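You operate a simulated robot arm through the tools that you are given. There is no shell and no other tool. Be economical: measure what you need, move in short steps, check, and stop when the job is done.

Carry out the task below with a simulated two-armed robot. There is one attempt and no reset: what you move stays moved.

TASK
On the top of the steel table, fold the grey rag in half, so that its two long edges meet.

It is judged by the outcome, as a careful person would: the job done as asked, and still so three seconds after it is handed in. It fails if anything else is knocked over, pushed out of place, dropped, spilled or broken. Flat cloth is picked up by pressing the open fingertips on it (5 to 10 N) and closing them slowly along it; thin cloth reads only 2 to 8 mm in the jaws.

THE ROBOT
Two 7-joint arms with two-finger parallel grippers on one trunk, on a base that drives. Base frame: it is fixed to the floor where the robot stands at the start and does not move with it; the origin is under the middle of the robot, x ahead of it, y to its left, z up; the surface under the hand at the start is at about z = 0.8. Lengths are in m, angles in degrees, forces in N, time in s.
The left shoulder is at the start at [0.07, 0.133, 1.076], the right one opposite. With the tool pointing down near the work surface each hand reaches from about 0.2 to 0.66 m from the robot's upright axis, wherever it stands, measured 20 degrees to its own side. Places, roughly: top of the steel table [0.7, 0.1, 0.8]. Payload 1.57 kg a hand.
The tool frame of a hand sits at the grasp point between the pads (the TCP): z along the fingers, y along the line on which they close. The tips reach 0.03 m beyond it. Largest opening 0.08 m; finger width 0.017, thickness 0.012; the body of the gripper, 0.04 by 0.082 m, starts 0.08 m behind the TCP.
Orientation is that of the tool frame in the base frame, as a unit quaternion [x, y, z, w]. With the fingers straight down and closing along the base's y, the tool's x points along the base's -x, its y along +y and its z along -z.

THE INTERFACE
- The arms move only by the tool drive_tool. It takes "left_rows", "right_rows" or both (then of equal length, played together; a hand with none holds still); each is one flat list of numbers, 7 for each row, row after row: the gripper command, from -1 (shut) to 1 (fully open), values between in proportion, then the shift along the base's x, y, z in units of 150 mm (1.0 is 150 mm), then the turn, a rotation vector about the base's x, y, z in units of 90 degrees (1.0 is 90 degrees). In form: [fingers, tx, ty, tz, ax, ay, az, fingers, tx, ty, tz, ax, ay, az, ...]. A call has 1 to 10 rows; each row is the pose to reach, as a shift and turn from the pose commanded when the call began. A call with a number of a shift or a turn outside -1 to 1 is refused whole. Rows are played at 5 a second. More than 0.05 m and 8.6 degrees between two rows, or a gripper value outside its range, and nothing of the call is played. A pose out of reach is approached as far as the arm can. The call stops where the force on the tool passes 40 N (or 10 N more than at its start, if that is more) or the arm is blocked; 0.2 s more then pass. The fingers move at their own pace (about 0.153 m/s each) and stop on an object; they squeeze with about 31 N. The grip force told is the motor's: it shows also when the fingers shut on nothing. Time passes only in rows, and 0.2 s behind the last, so rows that repeat a pose let the fingers close. It gives the time, the measured TCP pose, the force on the tool (base axes), the opening and the grip force at its end, in the units of the frame above (readings bear some noise), with the torque about the TCP (base axes, N m) and any sound that the robot's microphone picked up.
- Cameras (640 x 400 px; columns grow to the right, rows downward): "scene" is now at [0.1205, -0.0338, 1.2865]; the picture's right is [-0.44, -0.90, 0.00], its down [-0.66, 0.32, -0.68] and it looks along [0.61, -0.30, -0.73] (base axes); focal length 266 px, centre (320, 200). "left" rides on the left gripper at [0.072, 0.007, -0.122] in its tool frame; the picture's right is [-0.09, 1.00, 0.00], its down [-0.84, -0.08, -0.54] and it looks along [-0.54, -0.05, 0.84] (tool axes); focal length 238 px, centre (320, 200). "right" rides on the right gripper at [0.072, -0.007, -0.122] in its tool frame; the picture's right is [0.09, 1.00, 0.00], its down [-0.84, 0.08, -0.54] and it looks along [-0.54, 0.05, 0.84] (tool axes); focal length 238 px, centre (320, 200). There is no depth. A picture from a camera that has moved, and an enlarged one, comes with that camera's place and axes in the base frame and with its lens.
- capture(camera): a new picture of that camera. It takes no simulated time.
- raise_lower(by): slides the trunk up (or, below 0, down) by that many m; the arms and the scene camera ride with it, the base frame stays. It gives what a move gives, with no picture.
- steer(legs): drives the robot by 1 to 6 legs, each [ahead, left, turn to the left] in m, m and degrees, along the robot's own axes; the way and the turn of a leg run together, so that a leg with both is an arc; at most 1.5 m and 180 degrees a leg. The arms and the cameras ride along, it lands a little off, and it stops where it bumps. It gives what a move gives.
- turn_head(pan, tilt): turns the head with the scene camera to pan (to the left, within 86 degrees either way) and tilt (down, from -29 to 69), counted from straight ahead of the robot. It gives what a move gives.
- zoom(camera, box): a new picture of the part [left, top, right, bottom] of that camera's present view, enlarged. It takes no simulated time.
- close_job(): hands the job in; it is judged then, once.

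Go step by step. Nothing tells you exact positions but the pictures and the camera data: compare them with the known pose of the tool, close in by small moves and look again before you grip or let go. The budget is 120 turns and 88 pictures, counting those below and the enlarged ones. Unless the task says otherwise, let go and move clear before handing in, and close with one line.

The tools are called after "Request:" as name(argument=value, ...) on one line, values as JSON. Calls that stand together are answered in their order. drive_tool: Moves the arms, as the interface text tells. Its arguments: {"type":"object","properties":{"left_rows":{"type":"array","items":{"type":"number"}},"right_rows":{"type":"array","items":{"type":"number"}}},"required":[]} The other tools are called the same way: raise_lower (by) slides the trunk up or down; steer (legs) drives the base; turn_head (pan, tilt) turns the head that bears the scene camera; capture (camera) takes a picture; zoom (camera, box) takes an enlarged picture of a part of a camera's view; close_job () hands the job in.

At the start:

```text
t: 0.0
left_ee_pos: [0.3893, 0.0287, 0.9564]
left_tcp_rot: [0.0, 1.0, -0.001, 0.0]
left_contact_force: [-0.9, -0.1, 0.0]
left_moment: [0.0, 0.01, -0.01]
left_opening: 0.0802
left_finger_force: 0.0
right_ee_pos: [0.3734, -0.396, 1.0185]
right_tcp_rot: [0.0, 1.0, -0.001, 0.0]
right_contact_force: [0.0, 0.4, 0.2]
right_moment: [0.0, 0.02, 0.01]
right_opening: 0.0803
right_finger_force: 0.2
trunk travel left (down, up): [-0.65, 0.29]
robot x, y, heading: [-0.0003, -0.0009, -0.1]
head pan, tilt: [-25.8, 47.0]
```

scene: 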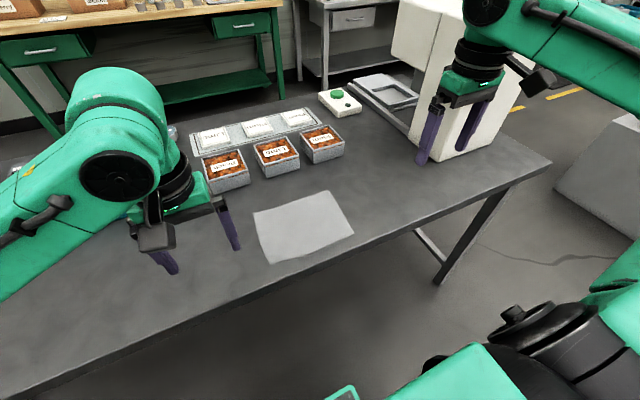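
right: 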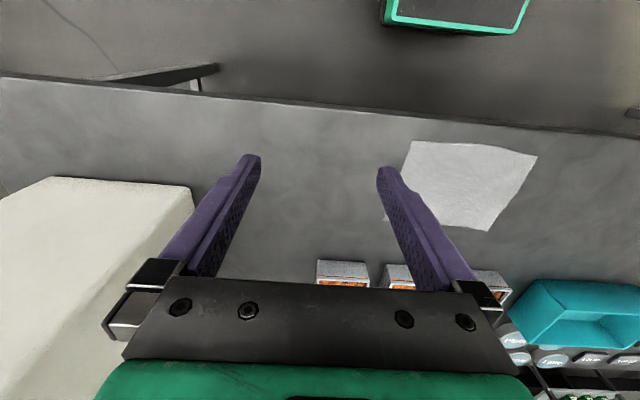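
left: 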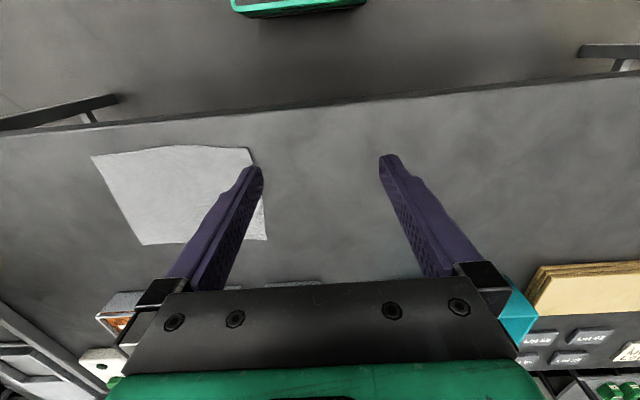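

The grey rag lies flat on the table ahead of me, between the two hands. I'll zoom in to read its corners accurately.

Request:
zoom(camera="scene", box=[220, 170, 380, 270])

Request:
turn_head(pan=-15, tilt=60)

Request:
capture(camera="scene")

```text
4.00 times, centred on (300, 220) of scene
camera zoom: at [0.1205, -0.0338, 1.2865], right [-0.44, -0.9, 0.0], down [-0.66, 0.32, -0.68], along [0.61, -0.3, -0.73], focal length 1064 px, centre (400, 120)
```

zoom: 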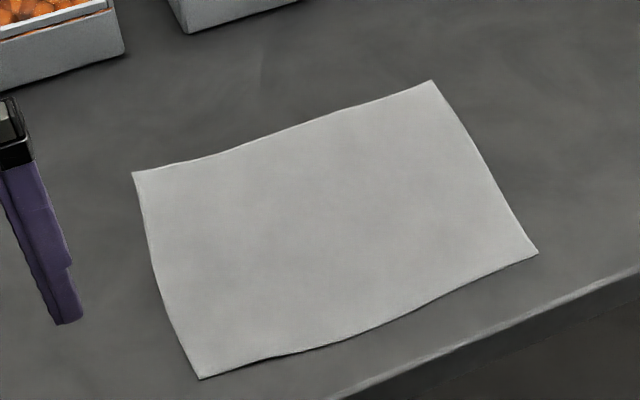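

```text
t: 0.8
left_ee_pos: [0.389, 0.0301, 0.9568]
left_tcp_rot: [0.0, 1.0, 0.001, 0.0]
left_contact_force: [-0.1, -0.3, 0.6]
left_moment: [0.0, 0.03, -0.01]
left_opening: 0.0798
left_finger_force: 0.1
right_ee_pos: [0.3733, -0.3958, 1.0191]
right_tcp_rot: [0.0, 1.0, 0.0, 0.0]
right_contact_force: [0.1, -0.4, -0.1]
right_moment: [-0.01, 0.02, -0.03]
right_opening: 0.0798
right_finger_force: 0.1
trunk travel left (down, up): [-0.65, 0.29]
robot x, y, heading: [-0.0012, -0.0025, 0.1]
head pan, tilt: [-15.0, 60.0]
```

```text
83 pictures are left
camera scene: at [0.1132, -0.0164, 1.2699], right [-0.26, -0.97, 0.0], down [-0.84, 0.22, -0.5], along [0.48, -0.13, -0.87], focal length 266 px, centre (320, 200)
```

scene: 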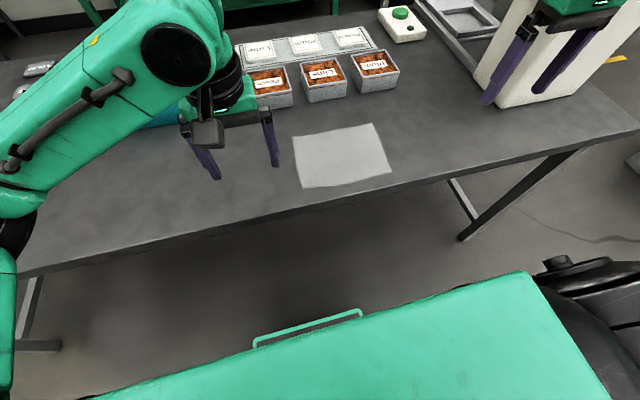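

The rag spans about x 0.405–0.555 and y −0.26 to −0.065, so its long edges run along y and it is turned by about 2.6°. I'll turn both hands so they close along x, with the cameras outward, and bring them above the two near corners.

Request:
drive_tool(left_rows=[1, 0.014, -0.071, -0.03, 0, 0, -0.095, 1, 0.028, -0.142, -0.06, 0, 0, -0.19, 1, 0.042, -0.213, -0.09, 0, 0, -0.285, 1, 0.056, -0.284, -0.12, 0, 0, -0.38, 1, 0.07, -0.355, -0.15, 0, 0, -0.475, 1, 0.084, -0.426, -0.18, 0, 0, -0.57, 1, 0.098, -0.497, -0.21, 0, 0, -0.665, 1, 0.112, -0.568, -0.24, 0, 0, -0.76, 1, 0.126, -0.639, -0.27, 0, 0, -0.855, 1, 0.14, -0.713, -0.3, 0, 0, -0.95], right_rows=[1, 0.019, 0.1, 0, 0, 0, 0.095, 1, 0.038, 0.2, 0, 0, 0, 0.19, 1, 0.057, 0.3, 0, 0, 0, 0.285, 1, 0.076, 0.4, -0.1, 0, 0, 0.38, 1, 0.095, 0.5, -0.2, 0, 0, 0.475, 1, 0.114, 0.6, -0.3, 0, 0, 0.57, 1, 0.133, 0.7, -0.4, 0, 0, 0.665, 1, 0.152, 0.8, -0.5, 0, 0, 0.76, 1, 0.171, 0.9, -0.6, 0, 0, 0.855, 1, 0.19, 1, -0.71, 0, 0, 0.95])

Request:
capture(camera="scene")

Request:
capture(camera="left")

Request:
capture(camera="right")

```text
t: 3.0
left_ee_pos: [0.4107, -0.0788, 0.911]
left_tcp_rot: [0.68, 0.733, 0.001, 0.0]
left_contact_force: [0.3, -0.4, -0.5]
left_moment: [-0.01, 0.0, 0.0]
left_opening: 0.0799
left_finger_force: 0.0
right_ee_pos: [0.4029, -0.2452, 0.9117]
right_tcp_rot: [-0.679, 0.734, 0.0, 0.0]
right_contact_force: [0.4, 0.8, 0.7]
right_moment: [0.03, 0.02, -0.04]
right_opening: 0.0799
right_finger_force: 0.0
trunk travel left (down, up): [-0.65, 0.29]
robot x, y, heading: [-0.0013, 0.0025, 0.0]
head pan, tilt: [-15.0, 60.0]
```

```text
82 pictures are left
camera scene: at [0.1139, -0.0165, 1.2698], right [-0.26, -0.97, 0.0], down [-0.84, 0.22, -0.5], along [0.48, -0.13, -0.87], focal length 266 px, centre (320, 200)
```

scene: 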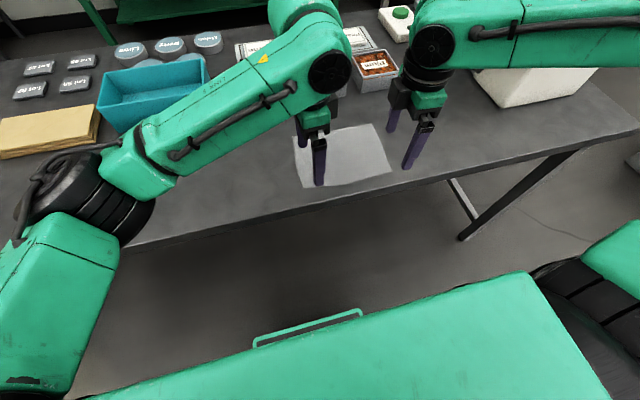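

```text
81 pictures are left
camera left: at [0.411, -0.0068, 1.0314], right [1.0, -0.02, 0.0], down [-0.01, -0.84, 0.54], along [-0.01, -0.54, -0.84], focal length 238 px, centre (320, 200)
```

left: 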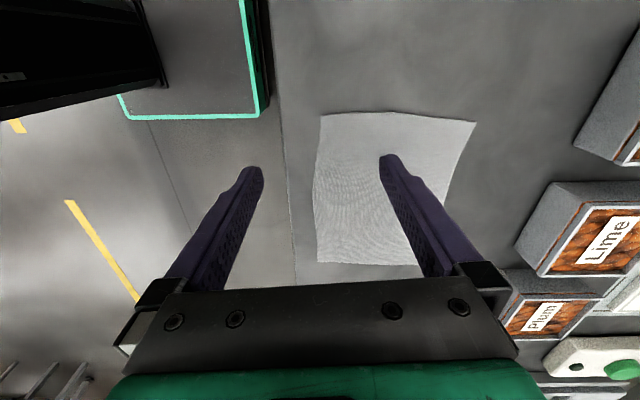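

```text
80 pictures are left
camera right: at [0.4037, -0.3173, 1.0333], right [-1.0, -0.02, 0.0], down [-0.01, 0.84, 0.54], along [-0.01, 0.54, -0.84], focal length 238 px, centre (320, 200)
```

right: 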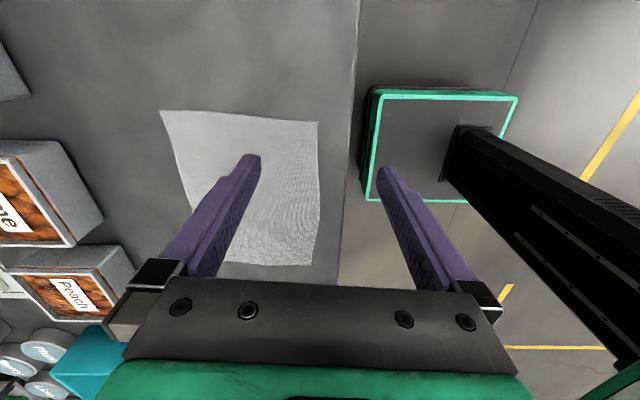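

Both hands are over the near corners. The wrist cameras put the near edge at x≈0.4085 for the left hand and x≈0.4025 for the right. I'll narrow the jaws to 3 cm with the outer finger just off the edge, and come down to a little above the cloth.

Request:
drive_tool(left_rows=[-0.25, 0.03, 0.005, -0.15, 0, 0, -0.04, -0.25, 0.065, 0.012, -0.3, 0, 0, -0.079, -0.25, 0.065, 0.012, -0.44, 0, 0, -0.079, -0.25, 0.065, 0.012, -0.44, 0, 0, -0.079], right_rows=[-0.25, 0.04, 0, -0.15, 0, 0, 0.01, -0.25, 0.077, 0, -0.3, 0, 0, 0.021, -0.25, 0.077, 0, -0.445, 0, 0, 0.021, -0.25, 0.077, 0, -0.445, 0, 0, 0.021])

Request:
capture(camera="left")

Request:
capture(camera="right")

Request:
zoom(camera="scene", box=[260, 100, 420, 200])

```text
t: 4.0
left_ee_pos: [0.4214, -0.0761, 0.8455]
left_tcp_rot: [0.723, 0.691, 0.001, 0.001]
left_contact_force: [-0.4, 0.7, 0.3]
left_moment: [-0.01, -0.01, -0.03]
left_opening: 0.03
left_finger_force: 0.1
right_ee_pos: [0.4128, -0.2468, 0.8451]
right_tcp_rot: [-0.691, 0.723, 0.0, 0.0]
right_contact_force: [-0.3, 0.4, 0.6]
right_moment: [0.02, 0.01, 0.03]
right_opening: 0.03
right_finger_force: 0.1
trunk travel left (down, up): [-0.65, 0.29]
robot x, y, heading: [-0.0025, 0.0016, 0.1]
head pan, tilt: [-15.0, 60.0]
```

```text
79 pictures are left
camera left: at [0.4306, -0.0046, 0.9674], right [0.99, -0.14, 0.0], down [-0.12, -0.83, 0.54], along [-0.07, -0.54, -0.84], focal length 238 px, centre (320, 200)
```

left: 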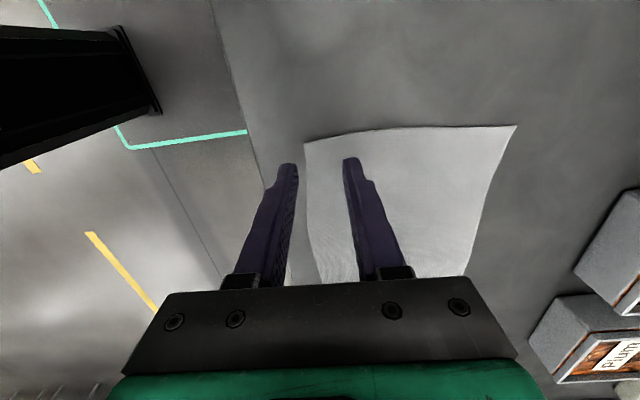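

```text
78 pictures are left
camera right: at [0.4162, -0.318, 0.9666], right [-1.0, -0.05, 0.0], down [-0.04, 0.84, 0.54], along [-0.02, 0.54, -0.84], focal length 238 px, centre (320, 200)
```

right: 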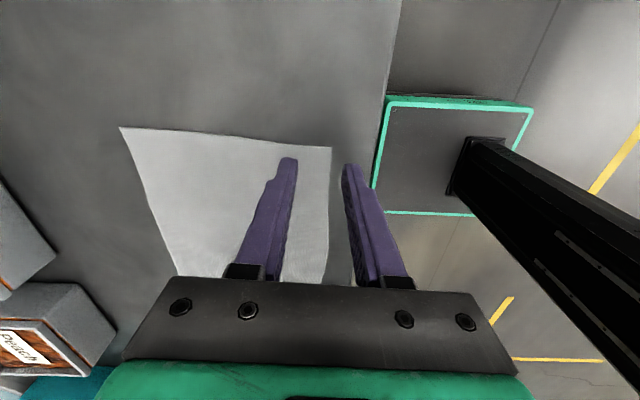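

```text
4.00 times, centred on (340, 150) of scene
camera zoom: at [0.1131, -0.0162, 1.2699], right [-0.26, -0.97, 0.0], down [-0.84, 0.22, -0.5], along [0.48, -0.13, -0.87], focal length 1064 px, centre (240, 400)
```

zoom: 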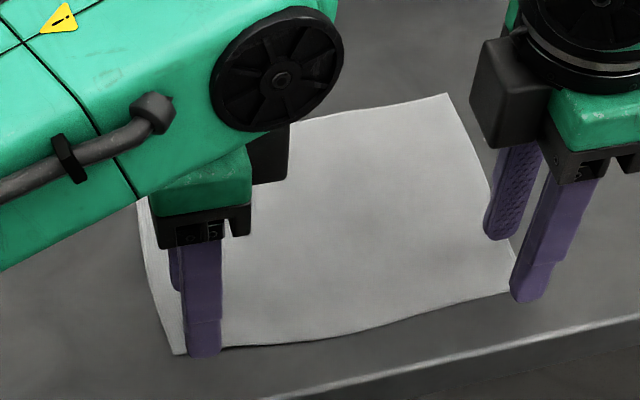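

Both outer fingers sit just outside the edge and both inner ones are over the cloth. I'll lower them to touch.

Request:
drive_tool(left_rows=[-0.25, 0, 0, -0.05, 0, 0, 0, -0.25, 0, 0, -0.1, 0, 0, 0, -0.25, 0, 0, -0.1, 0, 0, 0], right_rows=[-0.25, 0.013, 0.01, -0.05, 0, 0, 0, -0.25, 0.013, 0.01, -0.1, 0, 0, 0, -0.25, 0.013, 0.01, -0.1, 0, 0, 0])

```text
t: 4.8
left_ee_pos: [0.4187, -0.0765, 0.8315]
left_tcp_rot: [0.723, 0.691, 0.001, 0.001]
left_contact_force: [0.2, -0.3, 0.6]
left_moment: [-0.01, 0.02, 0.01]
left_opening: 0.0301
left_finger_force: 0.0
right_ee_pos: [0.4157, -0.245, 0.8317]
right_tcp_rot: [-0.691, 0.723, -0.002, 0.001]
right_contact_force: [1.0, -0.4, 9.5]
right_moment: [-0.11, -0.27, 0.0]
right_opening: 0.0297
right_finger_force: 0.3
trunk travel left (down, up): [-0.65, 0.29]
robot x, y, heading: [0.002, 0.0014, 0.1]
head pan, tilt: [-15.0, 60.0]
```

The right hand presses at 9.5 N and the left is not touching yet, so I'll lower the left a little more.

Request:
drive_tool(left_rows=[-0.25, 0, 0, -0.006, 0, 0, 0, -0.25, 0, 0, -0.01, 0, 0, 0])

```text
t: 5.3
left_ee_pos: [0.4186, -0.0742, 0.8311]
left_tcp_rot: [0.723, 0.691, 0.001, 0.001]
left_contact_force: [2.6, 1.2, 12.8]
left_moment: [0.11, -0.3, -0.01]
left_opening: 0.0318
left_finger_force: 0.6
right_ee_pos: [0.4139, -0.2435, 0.8326]
right_tcp_rot: [-0.691, 0.723, -0.001, 0.001]
right_contact_force: [1.5, 0.5, 8.2]
right_moment: [-0.03, -0.23, 0.0]
right_opening: 0.0313
right_finger_force: 1.1
trunk travel left (down, up): [-0.65, 0.29]
robot x, y, heading: [-0.0011, 0.002, 0.3]
head pan, tilt: [-15.0, 60.0]
```

Both hands press at about 8–12 N. Now I'll close slowly.

Request:
drive_tool(left_rows=[-0.33, 0, 0, 0.002, 0, 0, 0, -0.41, 0, 0, 0.002, 0, 0, 0, -0.49, 0, 0, 0.002, 0, 0, 0, -0.57, 0, 0, 0.002, 0, 0, 0, -0.65, 0, 0, 0.002, 0, 0, 0, -0.73, 0, 0, 0.002, 0, 0, 0, -0.81, 0, 0, 0.002, 0, 0, 0, -0.9, 0, 0, 0.002, 0, 0, 0, -1, 0, 0, 0.002, 0, 0, 0, -1, 0, 0, 0.002, 0, 0, 0], right_rows=[-0.33, 0, 0, 0, 0, 0, 0, -0.41, 0, 0, 0, 0, 0, 0, -0.49, 0, 0, 0, 0, 0, 0, -0.57, 0, 0, 0, 0, 0, 0, -0.65, 0, 0, 0, 0, 0, 0, -0.73, 0, 0, 0, 0, 0, 0, -0.81, 0, 0, 0, 0, 0, 0, -0.9, 0, 0, 0, 0, 0, 0, -1, 0, 0, 0, 0, 0, 0, -1, 0, 0, 0, 0, 0, 0])

Request:
capture(camera="left")

Request:
capture(camera="right")

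Request:
zoom(camera="scene", box=[260, 100, 420, 200])

```text
t: 7.5
left_ee_pos: [0.4178, -0.0762, 0.831]
left_tcp_rot: [0.723, 0.691, 0.001, 0.0]
left_contact_force: [1.6, -0.8, 23.7]
left_moment: [0.08, -0.14, 0.04]
left_opening: 0.0024
left_finger_force: 24.4
right_ee_pos: [0.4139, -0.2438, 0.8317]
right_tcp_rot: [-0.691, 0.723, -0.002, 0.001]
right_contact_force: [0.5, 0.7, 2.9]
right_moment: [0.0, -0.04, 0.01]
right_opening: 0.0023
right_finger_force: 23.7
trunk travel left (down, up): [-0.65, 0.29]
robot x, y, heading: [0.0004, -0.0041, -0.0]
head pan, tilt: [-15.0, 60.0]
```

```text
76 pictures are left
camera left: at [0.4261, -0.0042, 0.952], right [0.99, -0.14, 0.0], down [-0.12, -0.83, 0.54], along [-0.07, -0.54, -0.84], focal length 238 px, centre (320, 200)
```

left: 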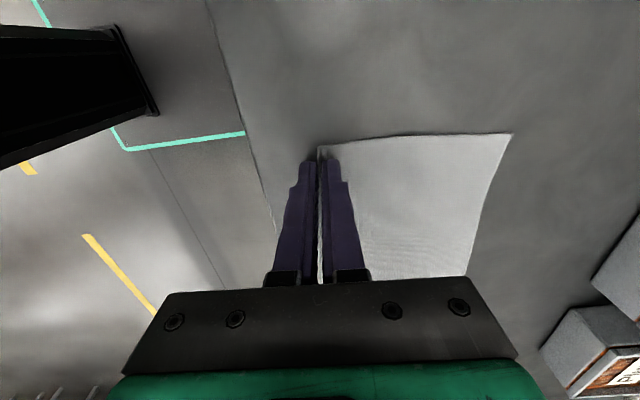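

```text
75 pictures are left
camera right: at [0.4159, -0.3154, 0.9534], right [-1.0, -0.05, 0.0], down [-0.04, 0.84, 0.54], along [-0.02, 0.54, -0.84], focal length 238 px, centre (320, 200)
```

right: 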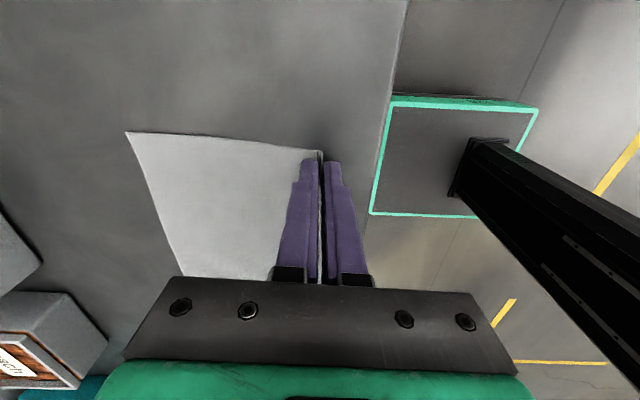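

```text
4.00 times, centred on (340, 150) of scene
camera zoom: at [0.1096, -0.0155, 1.2703], right [-0.26, -0.97, 0.0], down [-0.83, 0.22, -0.5], along [0.49, -0.13, -0.86], focal length 1064 px, centre (240, 400)
```

zoom: 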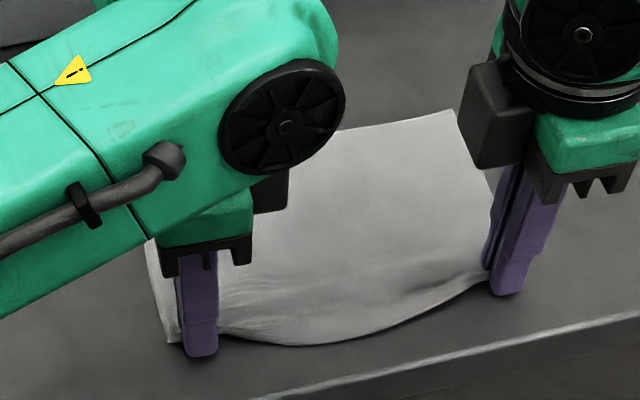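

The jaws read 2.4 mm with 24 N, so the cloth is gripped at both ends. I'll lift along an arc about the middle line and check partway.

Request:
drive_tool(left_rows=[-1, 0.007, 0, 0.074, 0, 0, 0, -1, 0.027, -0.0015, 0.148, 0, 0, 0, -1, 0.06, -0.004, 0.215, 0, 0, 0, -1, 0.101, -0.006, 0.279, 0, 0, 0, -1, 0.157, -0.009, 0.33, 0, 0, 0, -1, 0.217, -0.012, 0.375, 0, 0, 0], right_rows=[-1, 0.007, 0, 0.074, 0, 0, 0, -1, 0.027, -0.0015, 0.148, 0, 0, 0, -1, 0.06, -0.004, 0.215, 0, 0, 0, -1, 0.101, -0.006, 0.279, 0, 0, 0, -1, 0.157, -0.009, 0.33, 0, 0, 0, -1, 0.217, -0.012, 0.375, 0, 0, 0])

Request:
capture(camera="left")

Request:
capture(camera="right")

Request:
zoom(camera="scene", box=[260, 100, 420, 200])

```text
t: 8.9
left_ee_pos: [0.4524, -0.0772, 0.8848]
left_tcp_rot: [0.723, 0.691, -0.001, 0.0]
left_contact_force: [0.8, 0.4, -0.1]
left_moment: [0.0, -0.01, 0.03]
left_opening: 0.0022
left_finger_force: 23.7
right_ee_pos: [0.4491, -0.2457, 0.886]
right_tcp_rot: [-0.691, 0.723, 0.0, -0.001]
right_contact_force: [0.9, -0.4, -0.5]
right_moment: [0.0, 0.0, -0.03]
right_opening: 0.0023
right_finger_force: 23.8
trunk travel left (down, up): [-0.65, 0.29]
robot x, y, heading: [-0.0006, -0.0028, 0.0]
head pan, tilt: [-15.0, 60.0]
```

```text
73 pictures are left
camera left: at [0.4615, -0.0064, 1.0059], right [0.99, -0.14, 0.0], down [-0.11, -0.83, 0.54], along [-0.08, -0.54, -0.84], focal length 238 px, centre (320, 200)
```

left: 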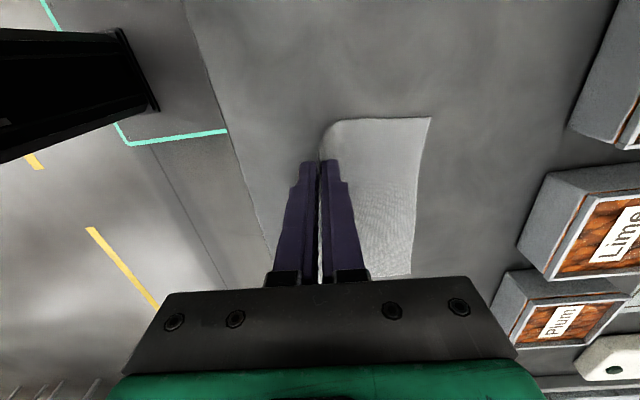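

```text
72 pictures are left
camera right: at [0.4513, -0.317, 1.0084], right [-1.0, -0.05, 0.0], down [-0.04, 0.84, 0.54], along [-0.03, 0.54, -0.84], focal length 238 px, centre (320, 200)
```

right: 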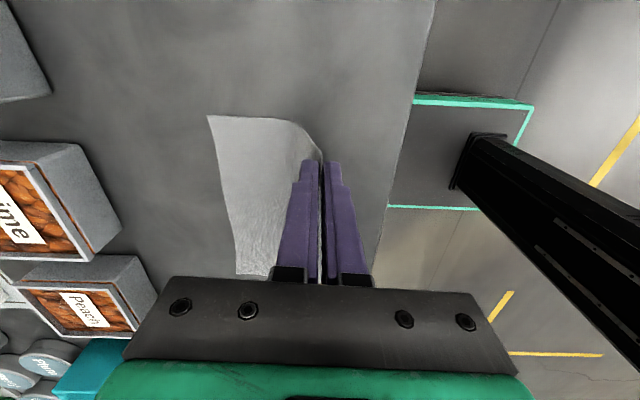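

```text
4.00 times, centred on (340, 150) of scene
camera zoom: at [0.1137, -0.0163, 1.2698], right [-0.26, -0.97, 0.0], down [-0.84, 0.22, -0.5], along [0.48, -0.13, -0.87], focal length 1064 px, centre (240, 400)
```

zoom: 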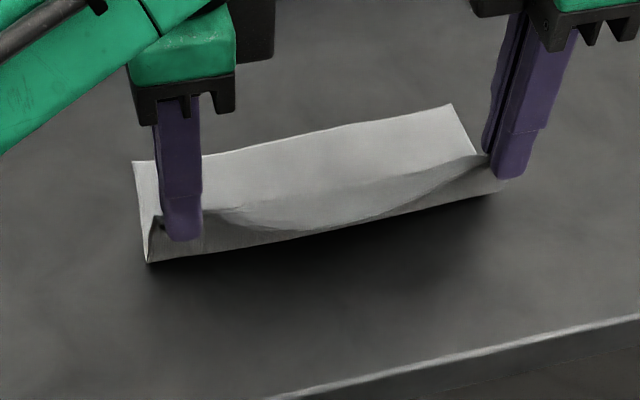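

The cloth lifts cleanly. It was dragged about 1.5 cm toward me on closing, so the far edge is now at x≈0.545 on the left and 0.541 on the right. I'll continue the arc and lean the hands, so that the gripped edge tips toward the far edge.

Request:
drive_tool(left_rows=[-1, 0.075, -0.003, 0.037, 0, 0.033, 0, -1, 0.151, -0.006, 0.039, 0, 0.067, 0, -1, 0.235, -0.009, 0.027, 0, 0.1, 0, -1, 0.31, -0.012, 0.005, 0, 0.133, 0, -1, 0.38, -0.015, -0.029, 0, 0.167, 0, -1, 0.448, -0.018, -0.079, 0, 0.2, 0, -1, 0.505, -0.02, -0.13, 0, 0.233, 0, -1, 0.552, -0.022, -0.192, 0, 0.267, 0, -1, 0.595, -0.025, -0.25, 0, 0.3, 0], right_rows=[-1, 0.075, -0.003, 0.037, 0, 0.033, 0, -1, 0.151, -0.006, 0.039, 0, 0.067, 0, -1, 0.235, -0.009, 0.027, 0, 0.1, 0, -1, 0.31, -0.012, 0.005, 0, 0.133, 0, -1, 0.38, -0.015, -0.029, 0, 0.167, 0, -1, 0.448, -0.018, -0.079, 0, 0.2, 0, -1, 0.505, -0.02, -0.13, 0, 0.233, 0, -1, 0.552, -0.022, -0.192, 0, 0.267, 0, -1, 0.595, -0.025, -0.25, 0, 0.3, 0])

Request:
capture(camera="left")

Request:
capture(camera="right")

Request:
zoom(camera="scene", box=[260, 80, 420, 180])

```text
t: 10.9
left_ee_pos: [0.4756, -0.0394, 0.8776]
left_tcp_rot: [0.706, 0.673, -0.16, -0.149]
left_contact_force: [-2.6, -31.9, -1.5]
left_moment: [-0.8, -0.01, 0.37]
left_opening: 0.0016
left_finger_force: 23.6
left hand out of reach, approached as far as the arm can: row 4, 5, 6, 7, 8, 9
right_ee_pos: [0.4613, -0.2614, 0.8739]
right_tcp_rot: [-0.673, 0.702, 0.163, -0.166]
right_contact_force: [1.9, 31.5, 0.8]
right_moment: [0.76, -0.07, -0.4]
right_opening: 0.0016
right_finger_force: 23.0
right hand out of reach, approached as far as the arm can: row 6, 7, 8, 9
trunk travel left (down, up): [-0.65, 0.29]
robot x, y, heading: [0.0021, -0.0009, -0.1]
head pan, tilt: [-15.0, 60.0]
```

```text
70 pictures are left
camera left: at [0.5362, 0.0327, 0.9823], right [0.9, -0.14, -0.42], down [0.13, -0.83, 0.55], along [-0.43, -0.54, -0.72], focal length 238 px, centre (320, 200)
```

left: 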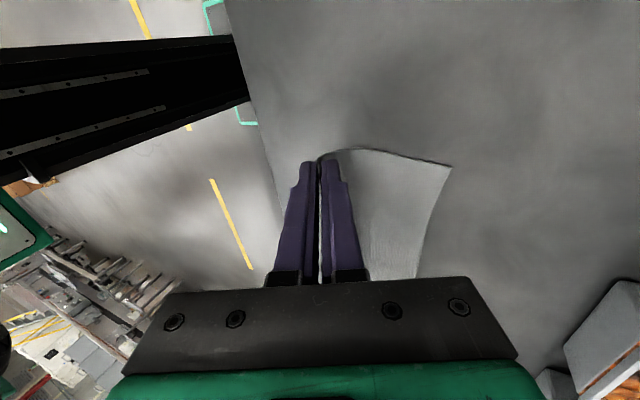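

```text
69 pictures are left
camera right: at [0.5205, -0.3333, 0.9802], right [-0.89, -0.05, 0.45], down [0.21, 0.84, 0.51], along [-0.4, 0.55, -0.73], focal length 238 px, centre (320, 200)
```

right: 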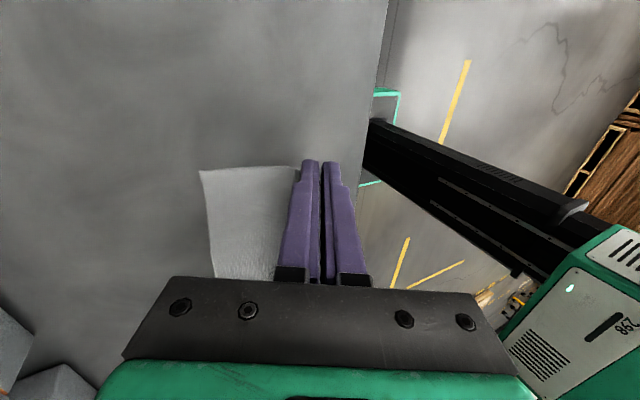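

```text
4.00 times, centred on (340, 130) of scene
camera zoom: at [0.113, -0.0166, 1.2699], right [-0.26, -0.97, 0.0], down [-0.84, 0.22, -0.5], along [0.48, -0.13, -0.87], focal length 1064 px, centre (240, 480)
```

zoom: 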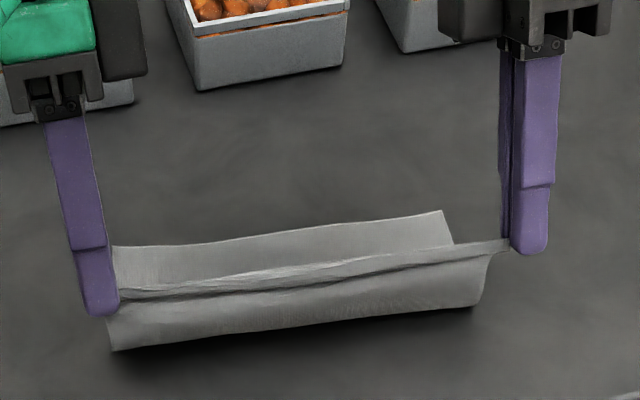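

The tilt took both hands out of reach, and they drifted apart and are now stretching the cloth. I'll take the tilt back out and watch where the hands go.

Request:
drive_tool(left_rows=[-1, -0.04, 0, 0.03, 0, -0.06, 0, -1, -0.09, 0, 0.07, 0, -0.12, 0, -1, -0.14, 0, 0.12, 0, -0.18, 0, -1, -0.19, 0, 0.17, 0, -0.24, 0], right_rows=[-1, -0.04, 0, 0.03, 0, -0.06, 0, -1, -0.09, 0, 0.07, 0, -0.12, 0, -1, -0.14, 0, 0.12, 0, -0.18, 0, -1, -0.19, 0, 0.17, 0, -0.24, 0])

Request:
zoom(camera="scene", box=[260, 80, 420, 180])

```text
t: 11.9
left_ee_pos: [0.4443, -0.0358, 0.9003]
left_tcp_rot: [0.722, 0.69, -0.035, -0.029]
left_contact_force: [-1.7, -31.7, -1.3]
left_moment: [-0.85, -0.01, 0.07]
left_opening: 0.0016
left_finger_force: 23.3
right_ee_pos: [0.4319, -0.2618, 0.8984]
right_tcp_rot: [-0.691, 0.722, 0.034, -0.03]
right_contact_force: [2.0, 31.7, 0.8]
right_moment: [0.81, -0.05, -0.07]
right_opening: 0.0014
right_finger_force: 23.3
trunk travel left (down, up): [-0.65, 0.29]
robot x, y, heading: [-0.0004, -0.0014, -0.1]
head pan, tilt: [-15.0, 60.0]
```

```text
4.00 times, centred on (340, 130) of scene
camera zoom: at [0.1111, -0.0161, 1.2701], right [-0.26, -0.97, 0.0], down [-0.84, 0.22, -0.5], along [0.48, -0.13, -0.87], focal length 1064 px, centre (240, 480)
```

zoom: 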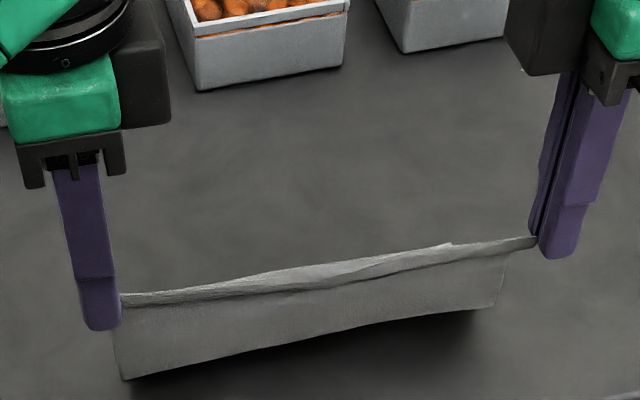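

The hands are still pulling apart, so I'll ease them together and take out the rest of the tilt.

Request:
drive_tool(left_rows=[-1, 0.02, -0.07, -0.03, 0, -0.025, 0, -1, 0.04, -0.15, -0.06, 0, -0.05, 0, -1, 0.06, -0.19, -0.09, 0, -0.05, 0], right_rows=[-1, 0.03, 0.01, -0.03, 0, -0.025, 0, -1, 0.07, 0.02, -0.06, 0, -0.05, 0, -1, 0.1, 0.03, -0.09, 0, -0.05, 0])

Request:
zoom(camera="scene", box=[260, 80, 420, 180])

Request:
capture(camera="left")

Request:
capture(camera="right")

```text
t: 12.8
left_ee_pos: [0.4576, -0.0616, 0.885]
left_tcp_rot: [0.723, 0.691, -0.004, -0.006]
left_contact_force: [-0.7, 0.1, -0.1]
left_moment: [0.02, 0.04, 0.0]
left_opening: 0.0016
left_finger_force: 24.3
right_ee_pos: [0.4501, -0.2608, 0.8839]
right_tcp_rot: [-0.691, 0.723, 0.005, -0.007]
right_contact_force: [0.8, 0.9, 0.0]
right_moment: [0.01, 0.04, 0.03]
right_opening: 0.0012
right_finger_force: 24.0
trunk travel left (down, up): [-0.65, 0.29]
robot x, y, heading: [0.004, 0.0019, 0.3]
head pan, tilt: [-15.0, 60.0]
```

```text
4.00 times, centred on (340, 130) of scene
camera zoom: at [0.1142, -0.0164, 1.2698], right [-0.26, -0.97, 0.0], down [-0.84, 0.22, -0.5], along [0.48, -0.13, -0.87], focal length 1064 px, centre (240, 480)
```

zoom: 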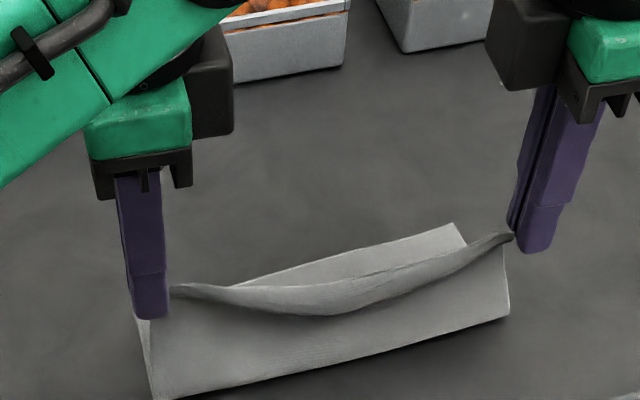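

```text
65 pictures are left
camera left: at [0.4689, 0.0087, 1.0058], right [0.99, -0.13, -0.02], down [-0.1, -0.83, 0.54], along [-0.09, -0.53, -0.84], focal length 238 px, centre (320, 200)
```

left: 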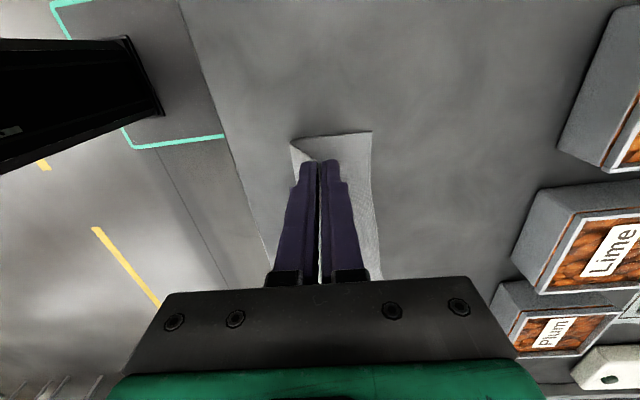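

```text
64 pictures are left
camera right: at [0.456, -0.3325, 1.005], right [-1.0, -0.05, 0.02], down [-0.03, 0.84, 0.54], along [-0.04, 0.54, -0.84], focal length 238 px, centre (320, 200)
```

right: 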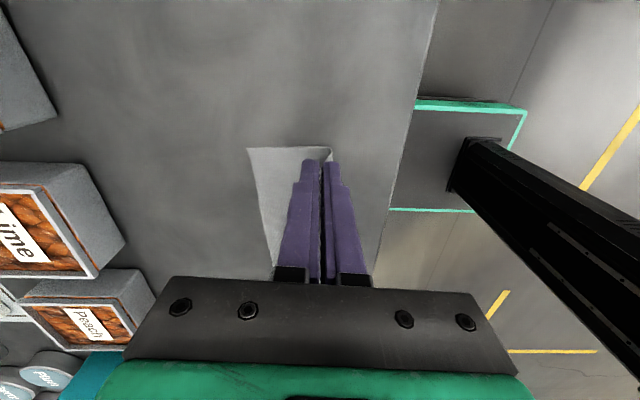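

Tension is gone and both corners are still held. The rag slid toward me, but it is folded along its midline: the fold is at x≈0.434 and the far edge runs from (0.501, −0.057) to (0.512, −0.253). With vertical tools I'll carry the held edge over to it.

Request:
drive_tool(left_rows=[-1, 0.065, -0.002, -0.03, 0, 0, 0, -1, 0.119, -0.004, -0.09, 0, 0, 0, -1, 0.162, -0.006, -0.17, 0, 0, 0, -1, 0.194, -0.008, -0.24, 0, 0, 0], right_rows=[-1, 0.098, 0.006, -0.03, 0, 0, 0, -1, 0.179, 0.012, -0.09, 0, 0, 0, -1, 0.245, 0.018, -0.17, 0, 0, 0, -1, 0.293, 0.025, -0.24, 0, 0, 0])

Request:
zoom(camera="scene", box=[260, 80, 420, 180])

Request:
capture(camera="left")

Request:
capture(camera="right")

```text
t: 13.8
left_ee_pos: [0.4854, -0.0629, 0.8495]
left_tcp_rot: [0.723, 0.691, -0.005, -0.006]
left_contact_force: [1.2, 0.4, 0.7]
left_moment: [-0.04, -0.02, -0.01]
left_opening: 0.0015
left_finger_force: 24.2
right_ee_pos: [0.4936, -0.2575, 0.8474]
right_tcp_rot: [-0.69, 0.724, 0.005, -0.005]
right_contact_force: [-0.2, -0.8, -0.3]
right_moment: [0.0, 0.01, 0.01]
right_opening: 0.0012
right_finger_force: 23.0
trunk travel left (down, up): [-0.65, 0.29]
robot x, y, heading: [0.0003, 0.0003, -0.2]
head pan, tilt: [-15.0, 60.0]
```

```text
4.00 times, centred on (340, 130) of scene
camera zoom: at [0.1141, -0.0164, 1.2698], right [-0.26, -0.97, 0.0], down [-0.84, 0.22, -0.5], along [0.48, -0.13, -0.87], focal length 1064 px, centre (240, 480)
```

zoom: 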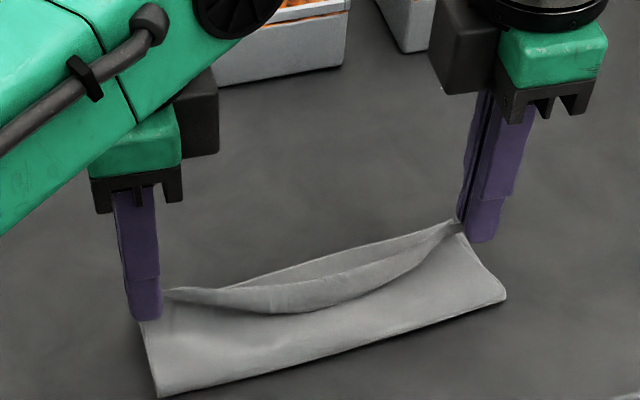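

```text
62 pictures are left
camera left: at [0.4975, 0.0078, 0.9696], right [0.99, -0.14, -0.02], down [-0.11, -0.83, 0.54], along [-0.09, -0.54, -0.84], focal length 238 px, centre (320, 200)
```

left: 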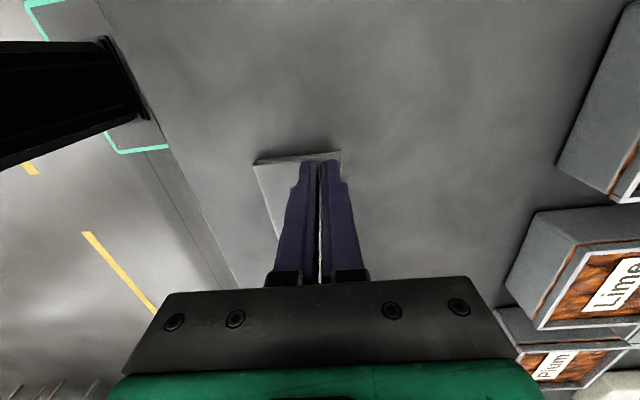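

```text
61 pictures are left
camera right: at [0.4991, -0.328, 0.9686], right [-1.0, -0.05, 0.02], down [-0.03, 0.84, 0.54], along [-0.04, 0.54, -0.84], focal length 238 px, centre (320, 200)
```

right: 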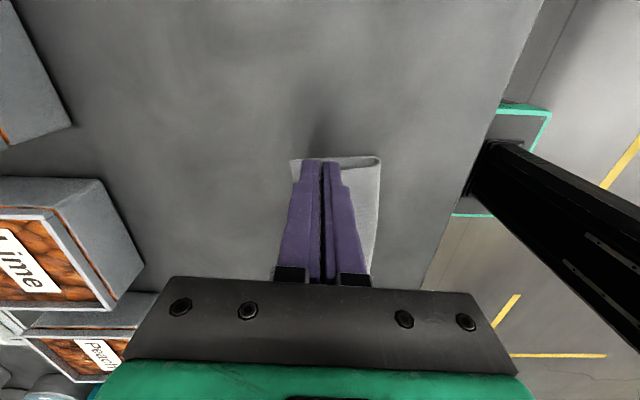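

The fold is forming well. I'll take a closer look at how the edge sits in each jaw before setting it down.

Request:
zoom(camera="scene", box=[288, 130, 336, 160])

Request:
zoom(camera="scene", box=[350, 118, 398, 148])

Request:
zoom(camera="left", box=[240, 120, 400, 220])

Request:
zoom(camera="right", box=[250, 130, 410, 230])

```text
13.33 times, centred on (312, 145) of scene
camera zoom: at [0.1141, -0.0164, 1.2698], right [-0.26, -0.97, 0.0], down [-0.84, 0.22, -0.5], along [0.48, -0.13, -0.87], focal length 3547 px, centre (427, 933)
```

zoom: 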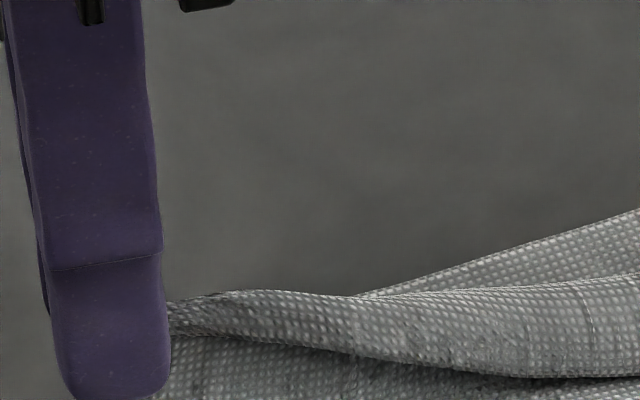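

```text
13.33 times, centred on (374, 133) of scene
camera zoom: at [0.1141, -0.0164, 1.2698], right [-0.26, -0.97, 0.0], down [-0.84, 0.22, -0.5], along [0.48, -0.13, -0.87], focal length 3547 px, centre (-400, 1093)
```

zoom: 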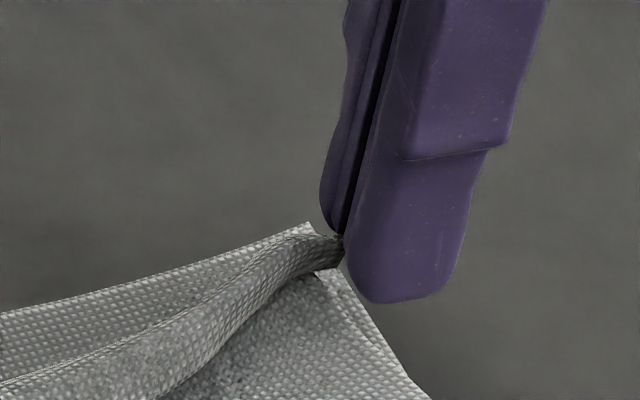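

```text
4.00 times, centred on (320, 170) of left
camera zoom: at [0.4975, 0.0078, 0.9696], right [0.99, -0.14, -0.02], down [-0.11, -0.83, 0.54], along [-0.09, -0.54, -0.84], focal length 953 px, centre (320, 320)
```

zoom: 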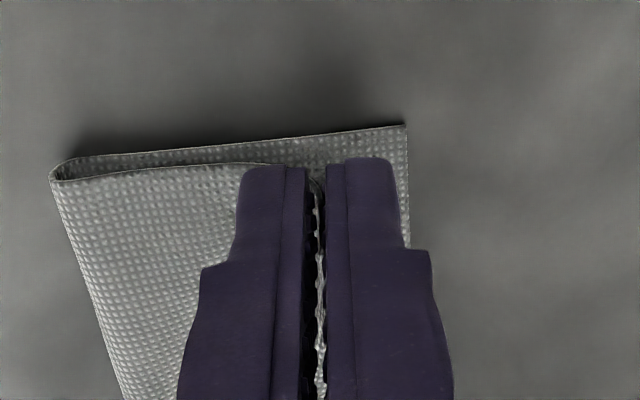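

```text
4.00 times, centred on (330, 180) of right
camera zoom: at [0.4991, -0.328, 0.9686], right [-1.0, -0.05, 0.02], down [-0.03, 0.84, 0.54], along [-0.04, 0.54, -0.84], focal length 953 px, centre (280, 280)
```

zoom: 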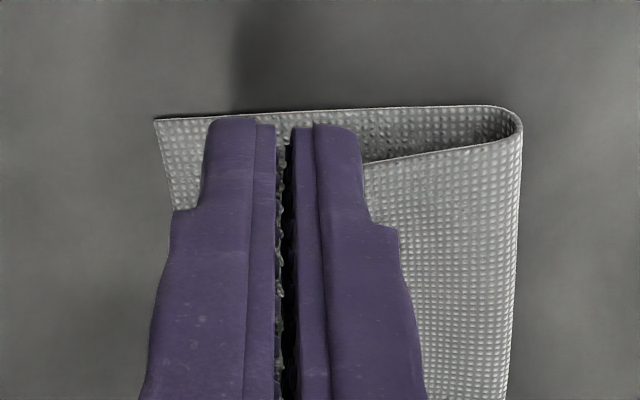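

Left is a solid grip; the right holds just the corner's tip. I'll lower further and advance a little toward the far edge.

Request:
drive_tool(left_rows=[-1, 0.025, 0, -0.03, 0, 0, 0, -1, 0.045, 0, -0.06, 0, 0, 0, -1, 0.053, 0, -0.09, 0, 0, 0], right_rows=[-1, 0.035, 0, -0.03, 0, 0, 0, -1, 0.065, 0, -0.06, 0, 0, 0, -1, 0.08, 0, -0.08, 0, 0, 0])

Request:
zoom(camera="scene", box=[280, 100, 408, 180])

Request:
zoom(camera="left", box=[240, 120, 400, 220])

Request:
zoom(camera="right", box=[250, 130, 410, 230])

```text
t: 14.6
left_ee_pos: [0.4939, -0.0641, 0.8371]
left_tcp_rot: [0.723, 0.691, -0.006, -0.005]
left_contact_force: [0.3, 0.5, -0.3]
left_moment: [0.0, 0.01, -0.03]
left_opening: 0.0017
left_finger_force: 24.0
right_ee_pos: [0.5054, -0.2557, 0.8362]
right_tcp_rot: [-0.692, 0.722, 0.006, -0.005]
right_contact_force: [-0.2, 0.4, -0.7]
right_moment: [-0.02, -0.01, 0.01]
right_opening: 0.0016
right_finger_force: 23.5
trunk travel left (down, up): [-0.65, 0.29]
robot x, y, heading: [-0.0015, 0.0012, 0.1]
head pan, tilt: [-15.0, 60.0]
```

```text
5.00 times, centred on (344, 140) of scene
camera zoom: at [0.1133, -0.0163, 1.2699], right [-0.26, -0.97, 0.0], down [-0.84, 0.22, -0.5], along [0.48, -0.13, -0.87], focal length 1330 px, centre (200, 500)
```

zoom: 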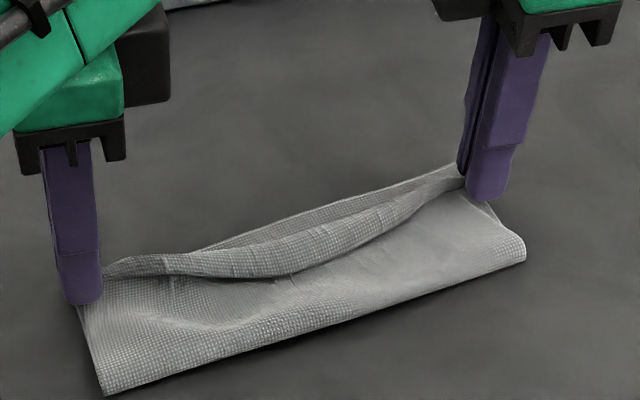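

```text
4.00 times, centred on (320, 170) of left
camera zoom: at [0.5051, 0.0074, 0.9577], right [0.99, -0.14, -0.02], down [-0.11, -0.83, 0.54], along [-0.09, -0.54, -0.84], focal length 953 px, centre (320, 320)
```

zoom: 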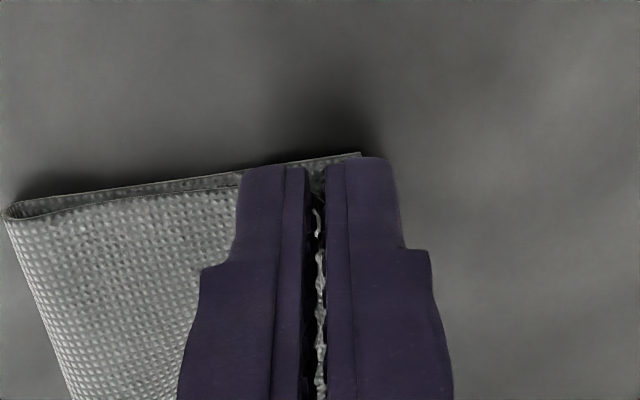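

```text
4.00 times, centred on (330, 180) of right
camera zoom: at [0.5108, -0.3279, 0.9578], right [-1.0, -0.05, 0.02], down [-0.03, 0.84, 0.54], along [-0.04, 0.54, -0.84], focal length 953 px, centre (280, 280)
```

zoom: 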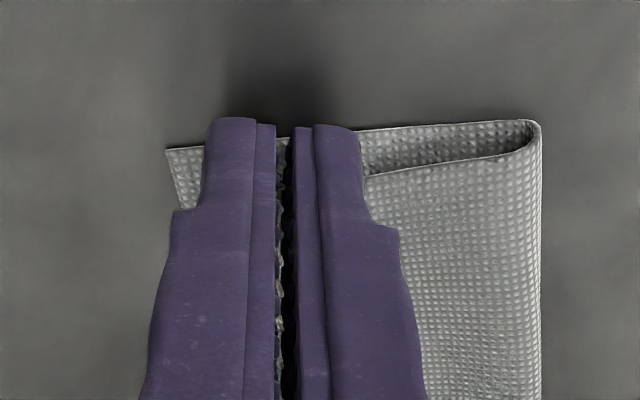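

Both edges are now within about a centimetre of the far edge, with the held lip standing up. I'll lower a touch, open slightly and rise.

Request:
drive_tool(left_rows=[-1, 0.01, 0, -0.015, 0, 0, 0, -0.85, 0.01, 0, -0.015, 0, 0, 0, -0.7, 0.01, 0, -0.015, 0, 0, 0, -0.6, 0.01, 0, -0.015, 0, 0, 0, -0.6, 0.01, 0, 0.1, 0, 0, 0, -0.6, 0.01, 0, 0.3, 0, 0, 0], right_rows=[-1, 0.02, 0, -0.01, 0, 0, 0, -0.85, 0.02, 0, -0.01, 0, 0, 0, -0.7, 0.02, 0, -0.01, 0, 0, 0, -0.6, 0.02, 0, -0.01, 0, 0, 0, -0.6, 0.02, 0, 0.1, 0, 0, 0, -0.6, 0.02, 0, 0.3, 0, 0, 0])

Request:
zoom(camera="scene", box=[280, 100, 408, 180])

Request:
capture(camera="left")

Request:
capture(camera="right")

```text
t: 15.9
left_ee_pos: [0.4929, -0.0639, 0.8819]
left_tcp_rot: [0.723, 0.691, -0.005, -0.006]
left_contact_force: [-0.6, -1.0, -0.4]
left_moment: [-0.02, 0.02, 0.02]
left_opening: 0.0161
left_finger_force: 0.1
right_ee_pos: [0.5088, -0.2573, 0.8806]
right_tcp_rot: [-0.691, 0.723, 0.005, -0.006]
right_contact_force: [-0.4, 0.2, -1.8]
right_moment: [0.02, -0.01, 0.02]
right_opening: 0.0159
right_finger_force: 0.0
trunk travel left (down, up): [-0.65, 0.29]
robot x, y, heading: [-0.0017, 0.0008, 0.1]
head pan, tilt: [-15.0, 60.0]
```

```text
5.00 times, centred on (344, 140) of scene
camera zoom: at [0.112, -0.0162, 1.2699], right [-0.26, -0.97, 0.0], down [-0.84, 0.22, -0.5], along [0.48, -0.13, -0.87], focal length 1330 px, centre (200, 500)
```

zoom: 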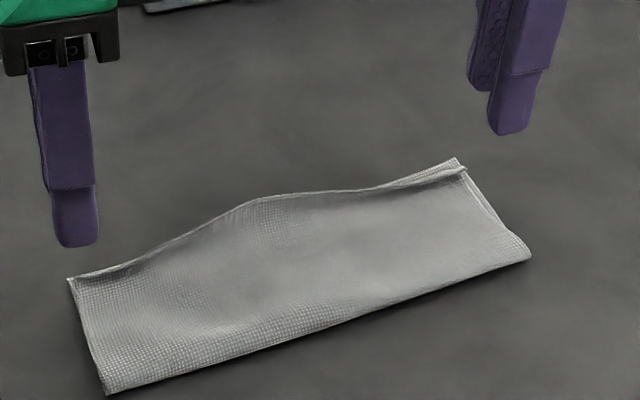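

```text
52 pictures are left
camera left: at [0.5047, 0.0072, 1.003], right [0.99, -0.14, -0.02], down [-0.11, -0.83, 0.54], along [-0.09, -0.54, -0.84], focal length 238 px, centre (320, 200)
```

left: 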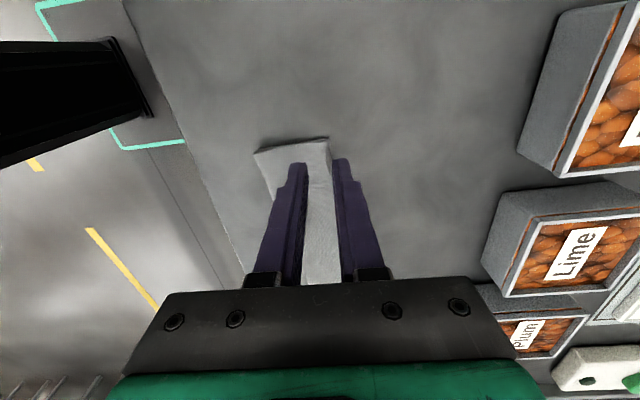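

```text
51 pictures are left
camera right: at [0.5135, -0.3281, 1.0034], right [-1.0, -0.05, 0.02], down [-0.03, 0.84, 0.54], along [-0.04, 0.54, -0.84], focal length 238 px, centre (320, 200)
```

right: 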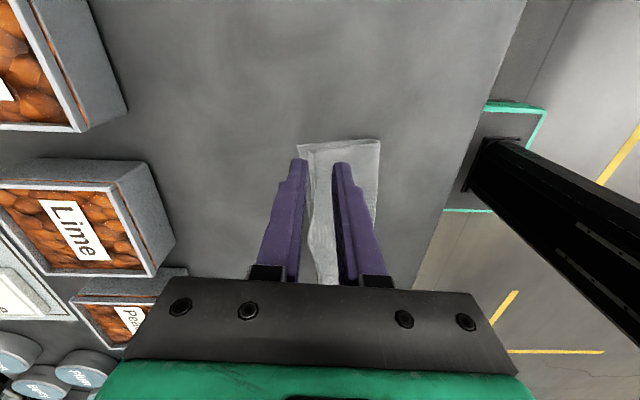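

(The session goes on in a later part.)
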